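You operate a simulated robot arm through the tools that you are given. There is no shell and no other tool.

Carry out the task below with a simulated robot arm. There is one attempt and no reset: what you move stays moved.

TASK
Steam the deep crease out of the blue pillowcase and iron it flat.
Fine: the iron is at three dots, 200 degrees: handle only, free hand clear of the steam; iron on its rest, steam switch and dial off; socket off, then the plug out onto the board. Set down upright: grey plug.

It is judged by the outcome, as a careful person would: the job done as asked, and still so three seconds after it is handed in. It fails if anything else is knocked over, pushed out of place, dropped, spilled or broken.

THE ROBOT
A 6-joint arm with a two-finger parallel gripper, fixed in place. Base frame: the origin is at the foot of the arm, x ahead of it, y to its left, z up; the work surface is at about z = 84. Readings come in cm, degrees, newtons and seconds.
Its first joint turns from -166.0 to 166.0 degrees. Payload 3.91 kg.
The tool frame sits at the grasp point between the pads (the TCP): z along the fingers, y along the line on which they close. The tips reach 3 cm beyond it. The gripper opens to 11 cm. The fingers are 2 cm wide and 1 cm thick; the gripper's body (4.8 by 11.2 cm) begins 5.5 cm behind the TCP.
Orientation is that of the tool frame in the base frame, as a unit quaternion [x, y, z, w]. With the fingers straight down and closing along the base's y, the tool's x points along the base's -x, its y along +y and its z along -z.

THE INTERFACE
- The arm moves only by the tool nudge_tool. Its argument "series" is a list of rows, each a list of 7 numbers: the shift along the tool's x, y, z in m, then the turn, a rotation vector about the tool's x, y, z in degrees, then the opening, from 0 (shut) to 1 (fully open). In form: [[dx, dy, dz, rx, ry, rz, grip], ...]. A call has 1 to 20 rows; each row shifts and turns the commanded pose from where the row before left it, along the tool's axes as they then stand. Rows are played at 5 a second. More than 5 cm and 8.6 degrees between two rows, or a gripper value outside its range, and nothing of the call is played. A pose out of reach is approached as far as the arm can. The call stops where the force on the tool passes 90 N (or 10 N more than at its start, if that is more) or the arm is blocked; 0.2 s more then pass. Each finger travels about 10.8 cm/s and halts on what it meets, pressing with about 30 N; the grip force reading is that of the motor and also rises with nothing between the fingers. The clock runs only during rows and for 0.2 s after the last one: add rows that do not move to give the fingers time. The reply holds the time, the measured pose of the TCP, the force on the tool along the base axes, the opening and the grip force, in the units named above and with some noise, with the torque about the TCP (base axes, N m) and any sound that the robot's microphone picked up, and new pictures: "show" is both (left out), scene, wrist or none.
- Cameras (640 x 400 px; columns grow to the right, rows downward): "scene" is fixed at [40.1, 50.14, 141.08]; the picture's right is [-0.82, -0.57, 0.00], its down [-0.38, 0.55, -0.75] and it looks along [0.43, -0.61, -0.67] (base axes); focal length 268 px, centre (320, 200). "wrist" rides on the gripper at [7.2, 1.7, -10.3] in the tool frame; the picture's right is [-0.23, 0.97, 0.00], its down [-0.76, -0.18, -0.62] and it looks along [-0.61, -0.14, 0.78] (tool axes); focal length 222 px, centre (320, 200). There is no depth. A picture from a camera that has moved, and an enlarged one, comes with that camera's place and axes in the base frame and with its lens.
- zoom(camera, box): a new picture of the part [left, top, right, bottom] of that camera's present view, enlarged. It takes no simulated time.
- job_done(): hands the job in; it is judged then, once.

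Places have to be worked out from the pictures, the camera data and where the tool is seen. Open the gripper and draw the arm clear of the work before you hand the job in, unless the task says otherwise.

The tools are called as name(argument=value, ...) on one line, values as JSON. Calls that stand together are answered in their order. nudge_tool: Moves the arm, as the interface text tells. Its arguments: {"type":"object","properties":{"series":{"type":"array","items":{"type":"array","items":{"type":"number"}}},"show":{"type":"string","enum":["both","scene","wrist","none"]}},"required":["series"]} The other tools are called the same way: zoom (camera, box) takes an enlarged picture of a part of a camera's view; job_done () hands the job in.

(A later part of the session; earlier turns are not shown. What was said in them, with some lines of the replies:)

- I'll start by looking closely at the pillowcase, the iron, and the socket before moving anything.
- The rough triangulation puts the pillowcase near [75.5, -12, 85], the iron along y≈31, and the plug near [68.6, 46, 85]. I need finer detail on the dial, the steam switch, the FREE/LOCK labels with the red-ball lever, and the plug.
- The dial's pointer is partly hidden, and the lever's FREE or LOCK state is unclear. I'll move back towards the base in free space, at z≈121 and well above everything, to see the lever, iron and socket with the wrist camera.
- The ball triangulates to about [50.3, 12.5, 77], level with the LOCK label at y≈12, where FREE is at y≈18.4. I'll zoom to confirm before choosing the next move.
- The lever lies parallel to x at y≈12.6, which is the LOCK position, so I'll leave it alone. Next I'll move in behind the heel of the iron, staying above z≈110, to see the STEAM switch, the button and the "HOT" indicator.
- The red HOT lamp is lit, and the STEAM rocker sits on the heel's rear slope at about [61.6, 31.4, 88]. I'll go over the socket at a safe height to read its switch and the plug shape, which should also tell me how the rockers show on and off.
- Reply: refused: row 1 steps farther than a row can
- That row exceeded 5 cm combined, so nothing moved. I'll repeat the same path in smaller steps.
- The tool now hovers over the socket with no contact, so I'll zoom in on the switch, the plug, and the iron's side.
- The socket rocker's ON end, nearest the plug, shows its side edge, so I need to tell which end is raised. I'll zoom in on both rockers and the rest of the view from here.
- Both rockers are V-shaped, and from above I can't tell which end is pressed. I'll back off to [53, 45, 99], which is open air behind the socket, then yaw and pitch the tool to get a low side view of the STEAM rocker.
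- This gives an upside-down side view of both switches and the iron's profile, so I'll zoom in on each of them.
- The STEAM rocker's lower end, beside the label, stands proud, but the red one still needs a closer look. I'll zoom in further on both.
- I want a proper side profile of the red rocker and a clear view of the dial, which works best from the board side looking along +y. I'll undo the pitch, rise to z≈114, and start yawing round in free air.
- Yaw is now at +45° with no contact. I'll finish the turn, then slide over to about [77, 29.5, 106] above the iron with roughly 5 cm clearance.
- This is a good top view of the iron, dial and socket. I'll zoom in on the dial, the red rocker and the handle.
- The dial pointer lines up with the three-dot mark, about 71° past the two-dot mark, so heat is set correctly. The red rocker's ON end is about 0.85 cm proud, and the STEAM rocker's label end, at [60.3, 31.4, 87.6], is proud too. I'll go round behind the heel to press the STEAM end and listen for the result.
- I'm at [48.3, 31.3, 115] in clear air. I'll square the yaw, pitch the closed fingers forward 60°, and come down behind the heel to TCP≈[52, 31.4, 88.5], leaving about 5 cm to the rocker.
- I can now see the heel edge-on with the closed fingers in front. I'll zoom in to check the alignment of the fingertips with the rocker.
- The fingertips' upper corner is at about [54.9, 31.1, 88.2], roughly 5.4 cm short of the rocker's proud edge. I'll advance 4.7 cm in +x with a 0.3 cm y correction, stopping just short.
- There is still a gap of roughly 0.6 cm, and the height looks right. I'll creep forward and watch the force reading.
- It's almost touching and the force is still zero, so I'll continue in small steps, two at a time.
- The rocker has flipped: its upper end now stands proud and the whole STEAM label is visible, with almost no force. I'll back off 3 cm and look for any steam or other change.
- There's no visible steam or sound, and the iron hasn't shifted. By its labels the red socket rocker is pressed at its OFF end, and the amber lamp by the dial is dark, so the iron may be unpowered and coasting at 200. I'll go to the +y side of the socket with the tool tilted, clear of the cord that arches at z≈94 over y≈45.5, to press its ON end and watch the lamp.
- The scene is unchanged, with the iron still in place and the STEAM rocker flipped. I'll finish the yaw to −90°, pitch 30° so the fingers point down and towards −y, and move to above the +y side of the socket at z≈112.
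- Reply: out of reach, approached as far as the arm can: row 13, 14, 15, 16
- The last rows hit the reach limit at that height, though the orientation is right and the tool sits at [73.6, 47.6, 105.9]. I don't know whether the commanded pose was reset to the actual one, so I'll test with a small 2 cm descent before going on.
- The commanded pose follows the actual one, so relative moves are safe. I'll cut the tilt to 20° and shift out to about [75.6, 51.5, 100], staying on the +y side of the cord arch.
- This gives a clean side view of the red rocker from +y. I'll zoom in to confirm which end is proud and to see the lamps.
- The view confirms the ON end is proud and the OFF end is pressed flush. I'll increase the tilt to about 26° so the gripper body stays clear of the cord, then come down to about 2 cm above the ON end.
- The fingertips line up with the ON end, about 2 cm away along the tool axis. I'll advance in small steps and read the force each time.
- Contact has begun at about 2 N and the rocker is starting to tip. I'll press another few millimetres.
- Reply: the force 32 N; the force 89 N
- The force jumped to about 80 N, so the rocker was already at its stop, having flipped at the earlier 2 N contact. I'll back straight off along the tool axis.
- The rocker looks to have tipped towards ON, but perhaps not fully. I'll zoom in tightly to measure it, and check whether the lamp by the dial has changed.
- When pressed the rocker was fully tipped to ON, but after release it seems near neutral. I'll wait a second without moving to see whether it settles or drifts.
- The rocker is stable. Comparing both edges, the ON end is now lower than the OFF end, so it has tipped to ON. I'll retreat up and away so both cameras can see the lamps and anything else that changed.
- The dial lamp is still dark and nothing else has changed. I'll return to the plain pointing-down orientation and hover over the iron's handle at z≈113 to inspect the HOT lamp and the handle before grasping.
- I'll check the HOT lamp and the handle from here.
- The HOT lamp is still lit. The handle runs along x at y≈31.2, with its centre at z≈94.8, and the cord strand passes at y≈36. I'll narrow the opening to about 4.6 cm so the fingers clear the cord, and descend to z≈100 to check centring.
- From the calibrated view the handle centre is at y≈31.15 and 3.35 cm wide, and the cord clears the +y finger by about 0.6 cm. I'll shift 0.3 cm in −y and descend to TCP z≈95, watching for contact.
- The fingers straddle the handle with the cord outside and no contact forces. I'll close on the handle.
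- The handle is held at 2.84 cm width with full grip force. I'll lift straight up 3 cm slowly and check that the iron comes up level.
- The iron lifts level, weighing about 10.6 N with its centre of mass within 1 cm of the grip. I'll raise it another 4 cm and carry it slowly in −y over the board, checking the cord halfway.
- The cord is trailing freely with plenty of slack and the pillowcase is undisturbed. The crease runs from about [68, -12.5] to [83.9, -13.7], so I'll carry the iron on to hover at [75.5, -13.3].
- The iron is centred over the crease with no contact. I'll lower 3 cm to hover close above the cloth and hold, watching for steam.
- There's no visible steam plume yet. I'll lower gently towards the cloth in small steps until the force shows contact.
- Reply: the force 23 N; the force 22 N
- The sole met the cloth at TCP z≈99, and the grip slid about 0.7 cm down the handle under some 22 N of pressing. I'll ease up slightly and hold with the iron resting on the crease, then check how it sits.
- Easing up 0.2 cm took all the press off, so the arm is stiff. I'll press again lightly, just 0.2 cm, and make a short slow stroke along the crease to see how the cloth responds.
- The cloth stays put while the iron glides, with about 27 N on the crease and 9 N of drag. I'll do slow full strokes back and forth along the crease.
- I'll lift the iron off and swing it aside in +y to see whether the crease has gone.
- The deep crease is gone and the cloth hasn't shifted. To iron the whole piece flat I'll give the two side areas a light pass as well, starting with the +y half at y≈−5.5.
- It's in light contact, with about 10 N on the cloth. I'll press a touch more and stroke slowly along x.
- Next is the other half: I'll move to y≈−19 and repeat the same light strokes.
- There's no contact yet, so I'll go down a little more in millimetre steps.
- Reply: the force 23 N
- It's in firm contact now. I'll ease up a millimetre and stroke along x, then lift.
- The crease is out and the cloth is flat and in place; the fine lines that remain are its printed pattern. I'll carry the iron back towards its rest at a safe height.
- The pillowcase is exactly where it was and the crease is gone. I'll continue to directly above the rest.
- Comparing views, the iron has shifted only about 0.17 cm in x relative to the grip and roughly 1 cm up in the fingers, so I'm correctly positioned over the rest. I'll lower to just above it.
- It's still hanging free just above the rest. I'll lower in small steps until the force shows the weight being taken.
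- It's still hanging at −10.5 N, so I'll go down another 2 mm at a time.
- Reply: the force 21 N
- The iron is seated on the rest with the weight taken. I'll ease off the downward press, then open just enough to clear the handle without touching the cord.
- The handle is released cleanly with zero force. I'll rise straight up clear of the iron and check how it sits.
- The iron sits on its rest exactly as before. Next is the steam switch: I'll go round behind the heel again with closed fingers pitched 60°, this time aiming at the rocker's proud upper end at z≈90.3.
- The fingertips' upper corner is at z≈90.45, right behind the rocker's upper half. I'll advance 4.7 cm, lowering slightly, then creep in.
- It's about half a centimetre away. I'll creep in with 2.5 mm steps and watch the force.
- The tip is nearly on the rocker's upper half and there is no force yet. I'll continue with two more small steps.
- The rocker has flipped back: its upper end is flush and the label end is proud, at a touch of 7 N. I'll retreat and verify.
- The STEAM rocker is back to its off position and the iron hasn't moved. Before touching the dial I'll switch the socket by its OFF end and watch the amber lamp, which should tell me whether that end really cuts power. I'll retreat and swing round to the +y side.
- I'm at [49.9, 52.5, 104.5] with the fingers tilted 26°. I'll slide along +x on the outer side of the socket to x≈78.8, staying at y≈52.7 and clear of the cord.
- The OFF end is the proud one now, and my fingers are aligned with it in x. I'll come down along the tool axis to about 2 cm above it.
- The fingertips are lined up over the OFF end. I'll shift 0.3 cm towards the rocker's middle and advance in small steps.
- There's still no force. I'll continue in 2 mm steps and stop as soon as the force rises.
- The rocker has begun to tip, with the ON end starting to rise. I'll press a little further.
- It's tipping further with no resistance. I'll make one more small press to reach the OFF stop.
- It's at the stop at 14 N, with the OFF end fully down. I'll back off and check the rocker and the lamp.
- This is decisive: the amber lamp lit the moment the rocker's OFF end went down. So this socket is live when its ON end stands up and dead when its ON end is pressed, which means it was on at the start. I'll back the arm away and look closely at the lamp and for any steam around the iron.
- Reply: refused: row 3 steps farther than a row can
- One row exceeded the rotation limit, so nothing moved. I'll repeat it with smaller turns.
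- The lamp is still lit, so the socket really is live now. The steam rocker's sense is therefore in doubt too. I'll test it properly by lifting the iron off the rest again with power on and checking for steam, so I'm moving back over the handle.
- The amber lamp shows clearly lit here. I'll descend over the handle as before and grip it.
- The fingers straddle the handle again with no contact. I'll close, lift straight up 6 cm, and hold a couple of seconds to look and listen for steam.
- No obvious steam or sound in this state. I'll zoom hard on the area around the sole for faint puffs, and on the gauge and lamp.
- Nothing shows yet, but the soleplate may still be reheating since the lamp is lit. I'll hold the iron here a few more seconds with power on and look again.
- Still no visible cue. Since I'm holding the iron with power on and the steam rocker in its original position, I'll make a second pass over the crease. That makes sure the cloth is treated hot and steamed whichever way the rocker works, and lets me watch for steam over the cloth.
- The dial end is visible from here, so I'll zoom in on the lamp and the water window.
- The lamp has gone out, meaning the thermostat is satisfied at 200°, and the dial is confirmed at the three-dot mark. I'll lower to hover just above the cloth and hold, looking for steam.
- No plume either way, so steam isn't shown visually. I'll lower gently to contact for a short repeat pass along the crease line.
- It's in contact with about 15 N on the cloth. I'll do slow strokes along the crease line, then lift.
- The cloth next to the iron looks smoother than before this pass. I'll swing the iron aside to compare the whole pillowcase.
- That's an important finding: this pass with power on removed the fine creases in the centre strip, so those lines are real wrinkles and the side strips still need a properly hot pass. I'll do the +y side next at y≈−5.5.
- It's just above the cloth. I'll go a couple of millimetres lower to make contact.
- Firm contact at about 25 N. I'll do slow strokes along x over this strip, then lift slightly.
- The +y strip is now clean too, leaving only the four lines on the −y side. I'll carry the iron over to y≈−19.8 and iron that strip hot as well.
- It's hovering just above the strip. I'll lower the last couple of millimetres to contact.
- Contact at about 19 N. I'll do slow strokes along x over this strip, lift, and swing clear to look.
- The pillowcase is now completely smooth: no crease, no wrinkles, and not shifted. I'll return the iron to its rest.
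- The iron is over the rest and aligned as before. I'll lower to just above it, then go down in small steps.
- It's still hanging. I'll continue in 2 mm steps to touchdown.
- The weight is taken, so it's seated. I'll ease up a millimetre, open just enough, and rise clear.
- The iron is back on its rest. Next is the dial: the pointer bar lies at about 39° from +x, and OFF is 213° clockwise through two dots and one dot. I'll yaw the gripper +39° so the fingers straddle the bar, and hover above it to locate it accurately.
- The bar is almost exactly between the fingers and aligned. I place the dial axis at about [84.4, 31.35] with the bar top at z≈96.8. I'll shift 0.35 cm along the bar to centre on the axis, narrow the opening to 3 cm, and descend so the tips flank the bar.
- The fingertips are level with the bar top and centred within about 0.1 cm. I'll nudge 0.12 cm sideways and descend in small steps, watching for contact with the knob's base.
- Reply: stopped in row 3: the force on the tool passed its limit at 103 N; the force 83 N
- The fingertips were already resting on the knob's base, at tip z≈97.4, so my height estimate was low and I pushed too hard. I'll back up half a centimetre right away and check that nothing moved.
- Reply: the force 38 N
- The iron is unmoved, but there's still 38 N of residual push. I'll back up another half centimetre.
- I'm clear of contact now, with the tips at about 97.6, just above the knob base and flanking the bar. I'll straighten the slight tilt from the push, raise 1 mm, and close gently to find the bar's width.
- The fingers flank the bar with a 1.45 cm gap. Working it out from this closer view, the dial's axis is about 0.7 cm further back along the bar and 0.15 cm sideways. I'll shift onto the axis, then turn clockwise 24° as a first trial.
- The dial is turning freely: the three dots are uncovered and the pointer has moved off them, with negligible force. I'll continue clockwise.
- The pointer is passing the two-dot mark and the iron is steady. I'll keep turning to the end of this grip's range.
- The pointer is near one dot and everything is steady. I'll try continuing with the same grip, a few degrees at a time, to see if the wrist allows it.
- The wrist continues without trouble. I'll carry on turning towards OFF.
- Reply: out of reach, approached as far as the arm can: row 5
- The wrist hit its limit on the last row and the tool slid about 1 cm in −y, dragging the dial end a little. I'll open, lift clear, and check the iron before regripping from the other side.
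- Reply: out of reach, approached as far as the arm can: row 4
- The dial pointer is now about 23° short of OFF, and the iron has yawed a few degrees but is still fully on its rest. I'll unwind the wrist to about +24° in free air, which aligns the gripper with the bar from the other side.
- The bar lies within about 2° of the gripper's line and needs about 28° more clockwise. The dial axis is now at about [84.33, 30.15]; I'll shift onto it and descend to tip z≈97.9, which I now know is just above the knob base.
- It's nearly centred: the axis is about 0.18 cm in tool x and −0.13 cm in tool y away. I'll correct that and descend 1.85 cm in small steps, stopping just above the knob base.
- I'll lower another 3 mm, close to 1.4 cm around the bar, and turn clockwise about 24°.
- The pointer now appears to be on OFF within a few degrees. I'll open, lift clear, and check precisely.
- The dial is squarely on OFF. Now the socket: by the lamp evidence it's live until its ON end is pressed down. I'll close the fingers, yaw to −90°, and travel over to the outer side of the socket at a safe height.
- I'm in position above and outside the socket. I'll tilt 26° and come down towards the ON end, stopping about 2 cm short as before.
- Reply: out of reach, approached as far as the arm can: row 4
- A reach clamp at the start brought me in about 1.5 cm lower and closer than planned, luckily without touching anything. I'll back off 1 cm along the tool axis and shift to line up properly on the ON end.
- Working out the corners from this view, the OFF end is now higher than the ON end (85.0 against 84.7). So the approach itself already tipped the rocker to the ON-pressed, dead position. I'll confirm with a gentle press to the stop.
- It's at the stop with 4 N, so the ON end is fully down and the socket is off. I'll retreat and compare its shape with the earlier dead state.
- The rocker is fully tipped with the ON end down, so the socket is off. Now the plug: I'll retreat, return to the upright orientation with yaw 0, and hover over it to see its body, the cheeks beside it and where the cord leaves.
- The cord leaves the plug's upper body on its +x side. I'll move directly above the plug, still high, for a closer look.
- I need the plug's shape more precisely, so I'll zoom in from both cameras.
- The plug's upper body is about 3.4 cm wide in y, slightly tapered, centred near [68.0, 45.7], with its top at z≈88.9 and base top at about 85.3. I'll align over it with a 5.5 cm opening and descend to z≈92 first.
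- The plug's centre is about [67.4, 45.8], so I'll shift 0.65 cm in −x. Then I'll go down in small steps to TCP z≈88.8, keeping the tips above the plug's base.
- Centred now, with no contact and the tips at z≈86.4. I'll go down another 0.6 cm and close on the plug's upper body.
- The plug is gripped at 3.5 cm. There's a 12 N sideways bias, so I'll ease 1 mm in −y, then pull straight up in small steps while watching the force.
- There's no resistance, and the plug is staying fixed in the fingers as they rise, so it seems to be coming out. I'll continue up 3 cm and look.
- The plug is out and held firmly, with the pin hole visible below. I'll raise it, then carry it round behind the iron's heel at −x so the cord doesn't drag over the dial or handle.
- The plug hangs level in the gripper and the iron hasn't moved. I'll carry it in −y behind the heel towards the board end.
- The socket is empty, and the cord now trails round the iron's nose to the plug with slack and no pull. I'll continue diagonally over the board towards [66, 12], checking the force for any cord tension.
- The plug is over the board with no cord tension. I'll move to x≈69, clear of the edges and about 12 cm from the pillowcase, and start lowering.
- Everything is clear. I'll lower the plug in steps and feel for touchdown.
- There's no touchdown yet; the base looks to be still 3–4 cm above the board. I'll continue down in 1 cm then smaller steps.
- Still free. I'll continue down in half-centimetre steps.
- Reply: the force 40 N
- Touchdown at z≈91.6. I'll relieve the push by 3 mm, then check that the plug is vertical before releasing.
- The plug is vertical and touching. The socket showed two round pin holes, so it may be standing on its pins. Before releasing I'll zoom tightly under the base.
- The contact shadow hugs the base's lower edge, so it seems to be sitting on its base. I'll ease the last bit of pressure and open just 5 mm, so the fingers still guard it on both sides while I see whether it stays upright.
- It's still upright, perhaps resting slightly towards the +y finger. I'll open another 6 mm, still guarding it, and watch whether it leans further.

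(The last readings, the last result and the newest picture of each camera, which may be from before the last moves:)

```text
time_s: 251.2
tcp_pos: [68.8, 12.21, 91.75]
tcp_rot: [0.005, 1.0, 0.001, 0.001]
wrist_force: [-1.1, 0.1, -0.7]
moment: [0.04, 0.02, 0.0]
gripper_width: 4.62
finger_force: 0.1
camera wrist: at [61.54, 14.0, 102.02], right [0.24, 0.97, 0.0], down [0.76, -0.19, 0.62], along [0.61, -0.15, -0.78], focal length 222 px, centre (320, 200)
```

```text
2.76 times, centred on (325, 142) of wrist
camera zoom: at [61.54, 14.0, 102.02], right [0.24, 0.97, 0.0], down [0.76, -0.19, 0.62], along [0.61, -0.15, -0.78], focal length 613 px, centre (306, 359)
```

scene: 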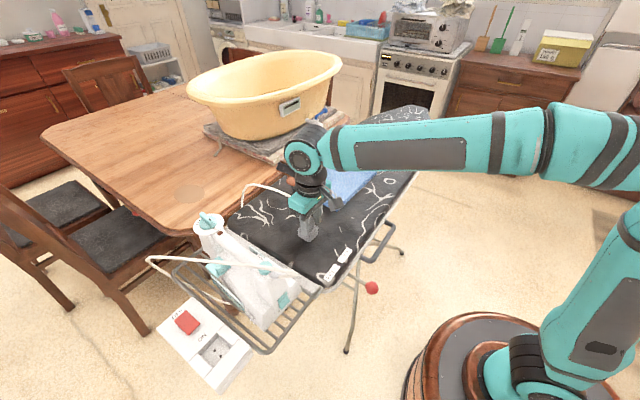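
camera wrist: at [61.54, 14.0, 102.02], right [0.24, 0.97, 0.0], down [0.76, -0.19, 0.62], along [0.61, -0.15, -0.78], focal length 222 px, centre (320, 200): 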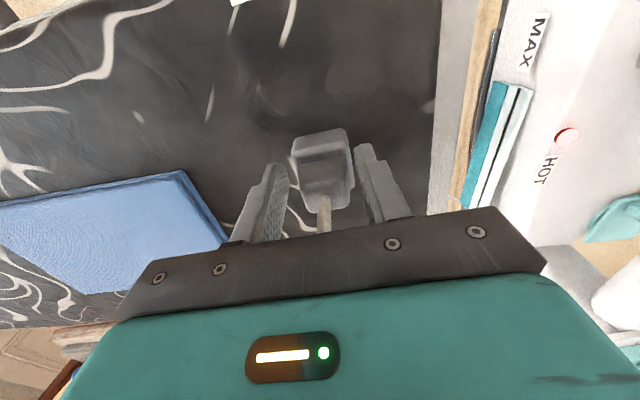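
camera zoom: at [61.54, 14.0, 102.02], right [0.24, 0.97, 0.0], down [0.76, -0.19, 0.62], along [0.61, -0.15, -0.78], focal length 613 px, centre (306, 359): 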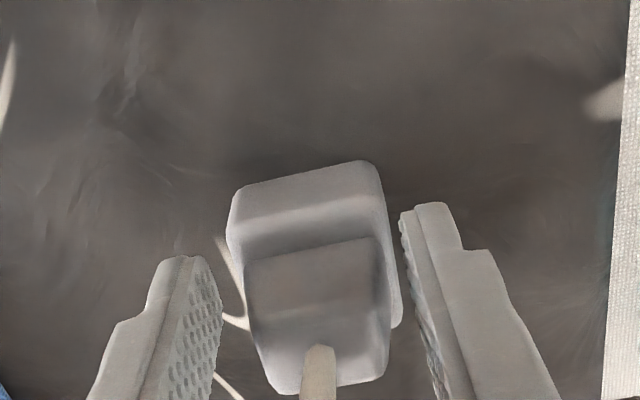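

The plug stands free and hasn't moved with both fingers clear of it. I'll open a little more and lift straight up slowly, watching that the cord isn't caught.

nudge_tool(series=[[0, 0, 0, 0, 0, 0, 0.52], [0, 0, -0.005, 0, 0, 0, 0.52], [0, 0, -0.01, 0, 0, 0, 0.52], [0, 0, -0.01, 0, 0, 0, 0.52], [0, 0, -0.015, 0, 0, 0, 0.52], [0, 0, 0, 0, 0, 0, 0.52]], show="both")

zoom(camera="scene", box=[260, 170, 360, 260])

zoom(camera="wrist", box=[230, 70, 420, 215])

```text
time_s: 252.6
tcp_pos: [68.71, 12.07, 95.69]
tcp_rot: [0.006, 1.0, 0.001, 0.001]
wrist_force: [-0.2, 0.2, 0.3]
moment: [0.01, 0.01, 0.01]
gripper_width: 5.72
finger_force: 0.1
camera wrist: at [61.48, 13.9, 105.99], right [0.24, 0.97, 0.0], down [0.76, -0.19, 0.62], along [0.61, -0.15, -0.78], focal length 222 px, centre (320, 200)
```

scene: 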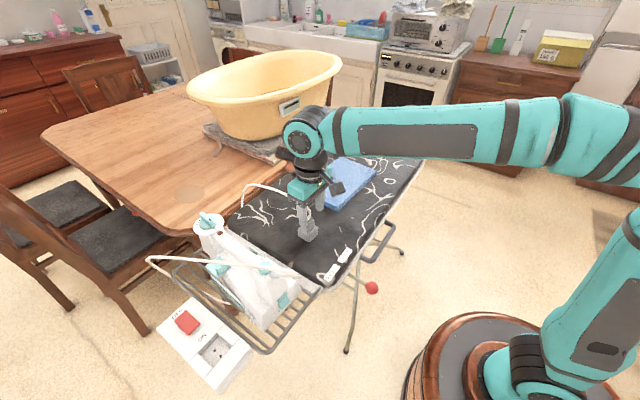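
wrist: 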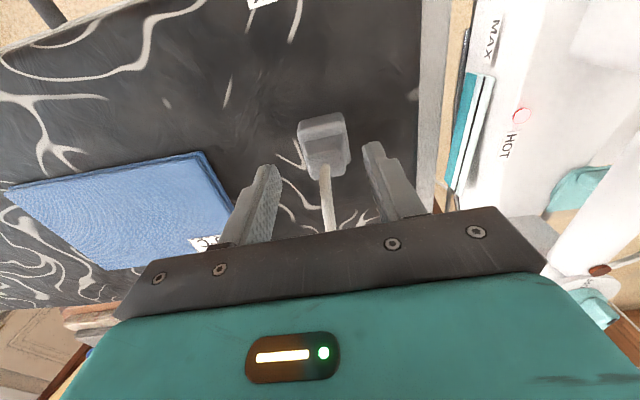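

```text
4.44 times, centred on (310, 215) of scene
camera zoom: at [40.1, 50.14, 141.08], right [-0.82, -0.57, 0.0], down [-0.38, 0.55, -0.75], along [0.43, -0.61, -0.67], focal length 1192 px, centre (364, 133)
```

zoom: 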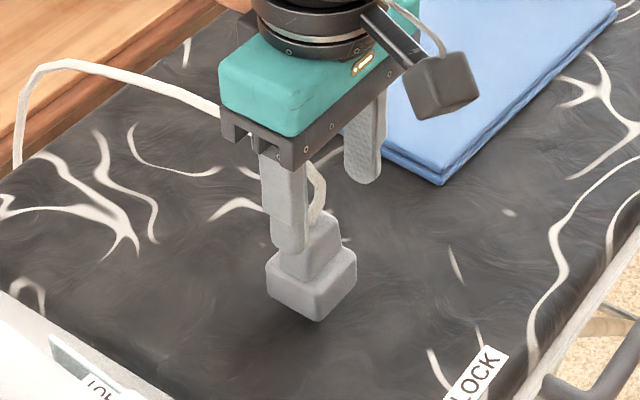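

```text
2.76 times, centred on (325, 142) of wrist
camera zoom: at [61.48, 13.9, 105.99], right [0.24, 0.97, 0.0], down [0.76, -0.19, 0.62], along [0.61, -0.15, -0.78], focal length 613 px, centre (306, 359)
```

zoom: 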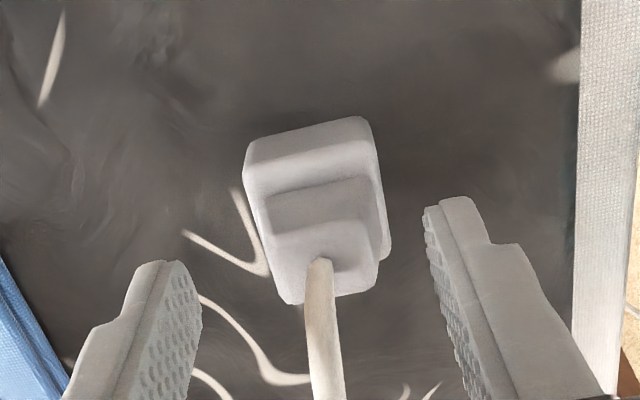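

The plug stands on its own. I'll continue straight up well clear, and then look over the whole scene.

nudge_tool(series=[[0, 0, -0.015, 0, 0, 0, 0.52], [0, 0, -0.02, 0, 0, 0, 0.52], [0, 0, -0.03, 0, 0, 0, 0.52], [0, 0, -0.04, 0, 0, 0, 0.52], [0, 0, -0.04, 0, 0, 0, 0.52], [0, 0, -0.04, 0, 0, 0, 0.52], [0, 0, 0, 0, 0, 0, 0.52]], show="both")

zoom(camera="scene", box=[170, 180, 400, 370])

zoom(camera="wrist", box=[150, 0, 560, 230])

```text
time_s: 254.2
tcp_pos: [68.77, 12.53, 114.14]
tcp_rot: [0.007, 1.0, 0.001, 0.001]
wrist_force: [0.0, -0.4, 0.7]
moment: [-0.01, 0.04, -0.02]
gripper_width: 5.75
finger_force: 0.1
camera wrist: at [61.54, 14.21, 124.55], right [0.24, 0.97, 0.0], down [0.76, -0.19, 0.62], along [0.61, -0.15, -0.78], focal length 222 px, centre (320, 200)
```

scene: 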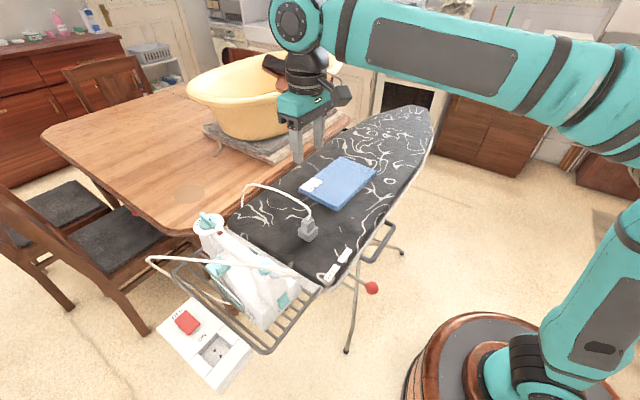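
wrist: 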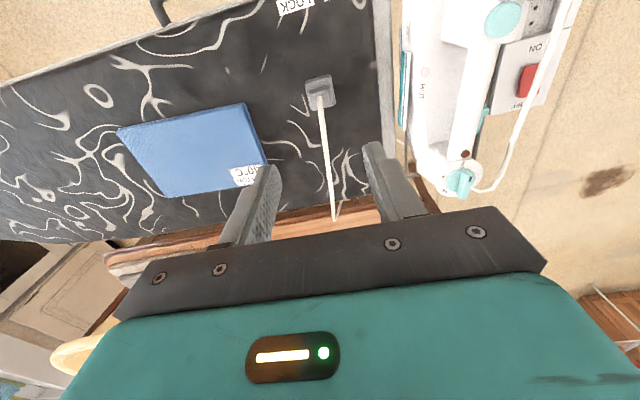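

```text
2.11 times, centred on (285, 275) of scene
camera zoom: at [40.1, 50.14, 141.08], right [-0.82, -0.57, 0.0], down [-0.38, 0.55, -0.75], along [0.43, -0.61, -0.67], focal length 565 px, centre (394, 42)
```

zoom: 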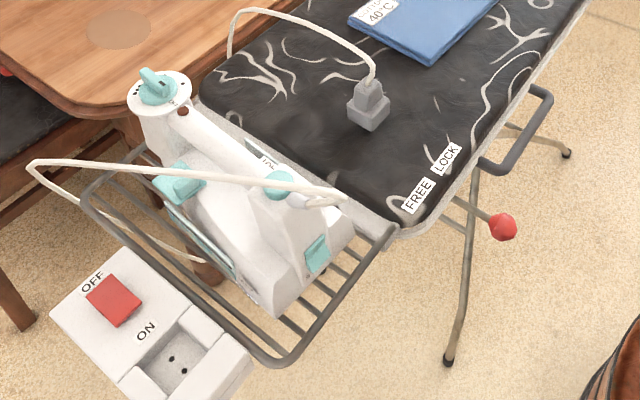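

```text
1.56 times, centred on (355, 115) of wrist
camera zoom: at [61.54, 14.21, 124.55], right [0.24, 0.97, 0.0], down [0.76, -0.19, 0.62], along [0.61, -0.15, -0.78], focal length 347 px, centre (265, 333)
```

zoom: 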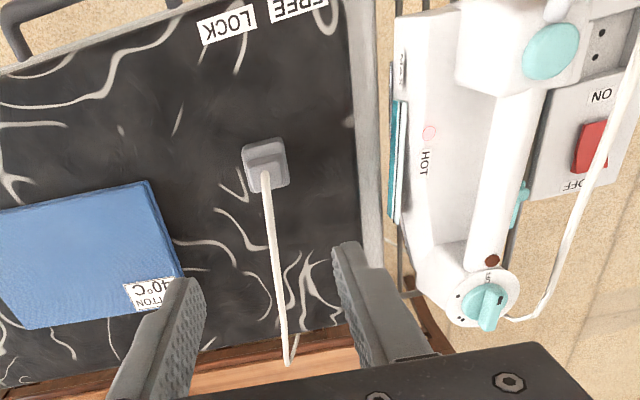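

The plug stands upright on the board, the iron is on its rest, and the cord hangs slack. I'll verify the dial, both rockers and the pillowcase in close-up.

zoom(camera="scene", box=[180, 200, 260, 260])

zoom(camera="scene", box=[265, 270, 310, 310])

zoom(camera="scene", box=[160, 300, 250, 375])

zoom(camera="wrist", box=[390, 0, 520, 210])

zoom(camera="scene", box=[280, 200, 340, 260])

```text
6.67 times, centred on (220, 230) of scene
camera zoom: at [40.1, 50.14, 141.08], right [-0.82, -0.57, 0.0], down [-0.38, 0.55, -0.75], along [0.43, -0.61, -0.67], focal length 1788 px, centre (987, 0)
```

zoom: 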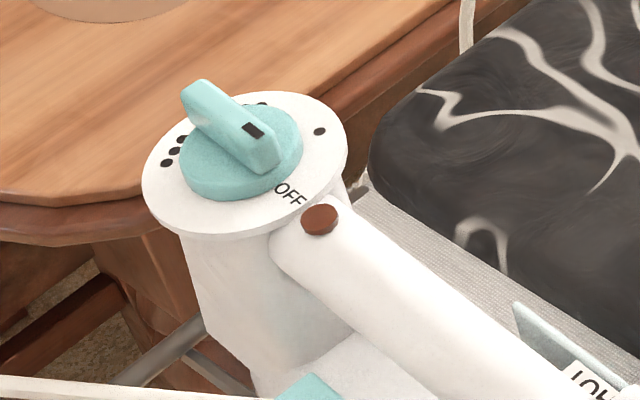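

```text
10.00 times, centred on (288, 290) of scene
camera zoom: at [40.1, 50.14, 141.08], right [-0.82, -0.57, 0.0], down [-0.38, 0.55, -0.75], along [0.43, -0.61, -0.67], focal length 2682 px, centre (645, -700)
```

zoom: 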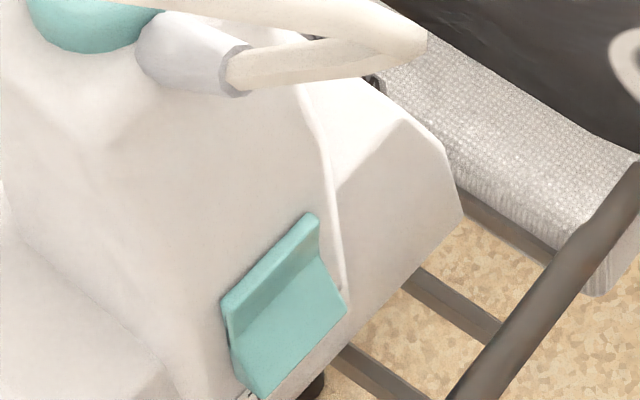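

```text
5.33 times, centred on (205, 338) of scene
camera zoom: at [40.1, 50.14, 141.08], right [-0.82, -0.57, 0.0], down [-0.38, 0.55, -0.75], along [0.43, -0.61, -0.67], focal length 1431 px, centre (933, -533)
```

zoom: 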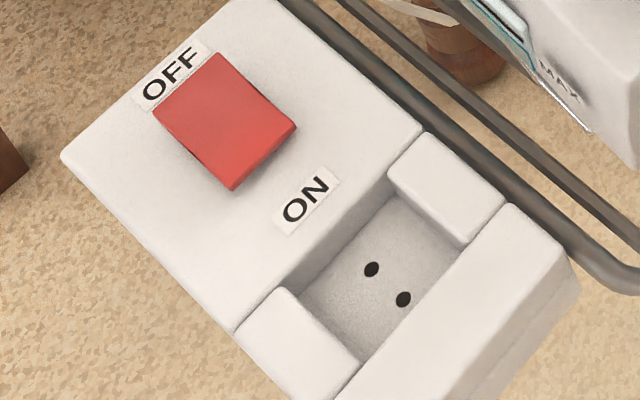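

```text
1.90 times, centred on (455, 105) of wrist
camera zoom: at [61.54, 14.21, 124.55], right [0.24, 0.97, 0.0], down [0.76, -0.19, 0.62], along [0.61, -0.15, -0.78], focal length 423 px, centre (63, 381)
```

zoom: 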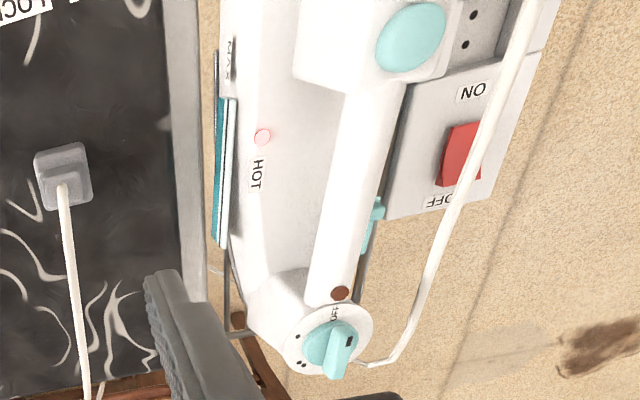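

```text
6.67 times, centred on (310, 230) of scene
camera zoom: at [40.1, 50.14, 141.08], right [-0.82, -0.57, 0.0], down [-0.38, 0.55, -0.75], along [0.43, -0.61, -0.67], focal length 1788 px, centre (387, 0)
```

zoom: 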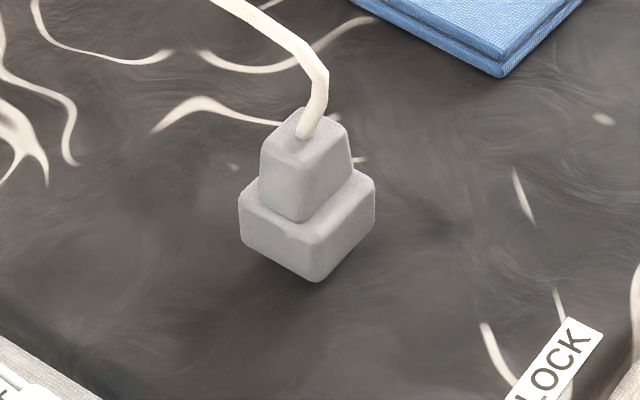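

All final states check out: the dial is on OFF, the STEAM rocker is in its off position, the socket rocker is off with the holes empty, and the plug is upright with the cord slack. I'll fully open the gripper and draw the arm back clear of the work.

nudge_tool(series=[[0, 0, -0.03, 0, 0, 0, 0.8], [0, 0, -0.04, 0, 0, 0, 1], [0.03, 0, 0, 0, 0, 0, 1], [0.04, 0, 0, 0, 0, 0, 1], [0.04, 0, 0, 0, 0, 0, 1], [0.04, 0, 0, 0, 0, 0, 1], [0.04, 0, 0, 0, 0, 0, 1], [0.04, 0, 0, 0, 0, 0, 1], [0.04, 0, 0, 0, 0, 0, 1], [0, 0, 0, 0, 0, 0, 1], [0, 0, 0, 0, 0, 0, 1], [0, 0, 0, 0, 0, 0, 1], [0, 0, 0, 0, 0, 0, 1], [0, 0, 0, 0, 0, 0, 1]], show="both")

zoom(camera="scene", box=[280, 130, 400, 260])

zoom(camera="scene", box=[140, 190, 340, 390])

```text
time_s: 257.2
tcp_pos: [41.62, 12.19, 121.06]
tcp_rot: [0.007, 1.0, 0.001, 0.001]
wrist_force: [-0.5, 0.3, -0.5]
moment: [0.01, 0.03, 0.01]
gripper_width: 11.0
finger_force: 0.0
camera wrist: at [34.3, 14.07, 131.42], right [0.24, 0.97, 0.0], down [0.76, -0.19, 0.62], along [0.61, -0.15, -0.78], focal length 222 px, centre (320, 200)
```

scene: 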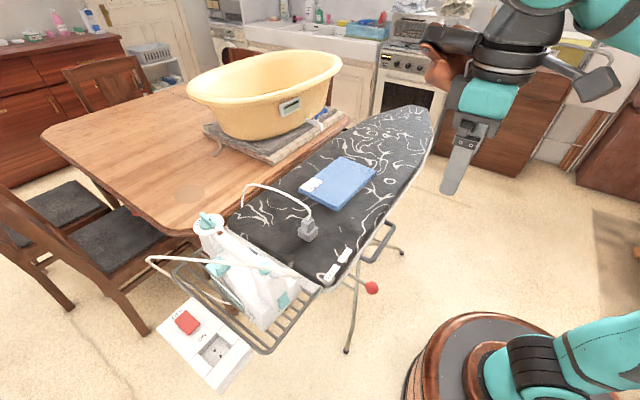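
wrist: 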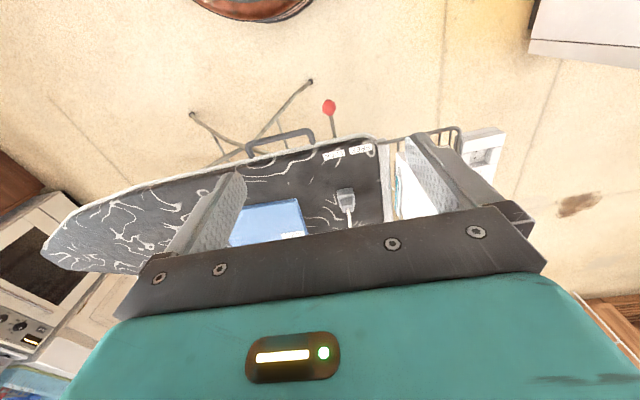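

```text
3.08 times, centred on (340, 195) of scene
camera zoom: at [40.1, 50.14, 141.08], right [-0.82, -0.57, 0.0], down [-0.38, 0.55, -0.75], along [0.43, -0.61, -0.67], focal length 825 px, centre (258, 215)
```

zoom: 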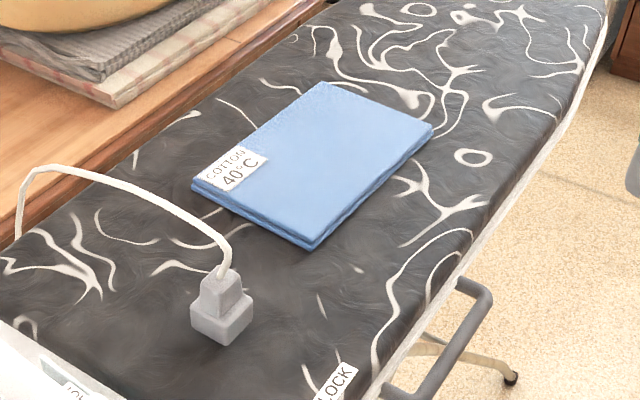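

```text
2.00 times, centred on (240, 290) of scene
camera zoom: at [40.1, 50.14, 141.08], right [-0.82, -0.57, 0.0], down [-0.38, 0.55, -0.75], along [0.43, -0.61, -0.67], focal length 536 px, centre (480, 20)
```

zoom: 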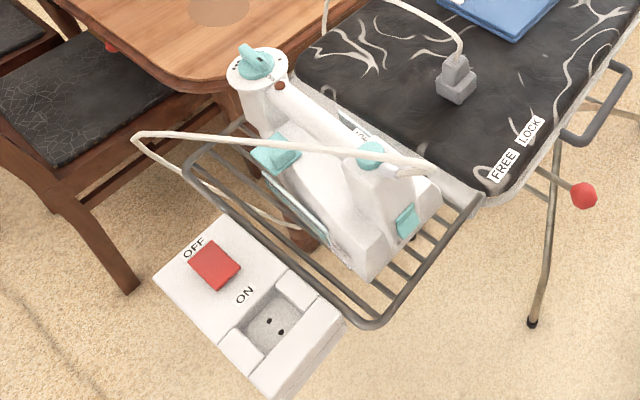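

The pillowcase is smooth and in place, the iron is on its rest with steam and dial off, the socket is off, and the plug stands upright on the board. The arm is clear with the gripper open, so I'm handing the job in.

job_done()

```text
The job is handed in.
```

I handed the job in. The deep crease and the wrinkles are gone from the pillowcase, and it hasn't moved. Two things are less certain: the steam switch state, which I inferred, and the iron's position, which is slightly off.

- **Iron:** it's on its rest, and I only held it by the handle. Turning the dial shifted the nose about 1 cm and turned the iron about 5°, and I didn't straighten it. The fingertips also pushed down on the dial with about 100 N for a moment; I saw no damage.
- **Dial:** it was on three dots at the start and is now on OFF.
- **Steam switch:** I believe it's off. There was no steam or sound to confirm it, so I judged by how the cloth reacted. The deep crease came out with the STEAM end pressed in, so I left that end standing out, as it was at the start.
- **Socket:** it's off, but its labels work backwards. Pressing the OFF end turned the iron's heating light on, so I left the ON end pressed down.
- **Power during ironing:** because of those labels, I cut the power before the first pass without knowing it. The deep crease came out, but the fine wrinkles stayed. I switched the power back on and ironed again at full heat, which cleared them.
- **Plug:** I pulled it out after the socket was off. It's standing upright on the board with the cord slack.
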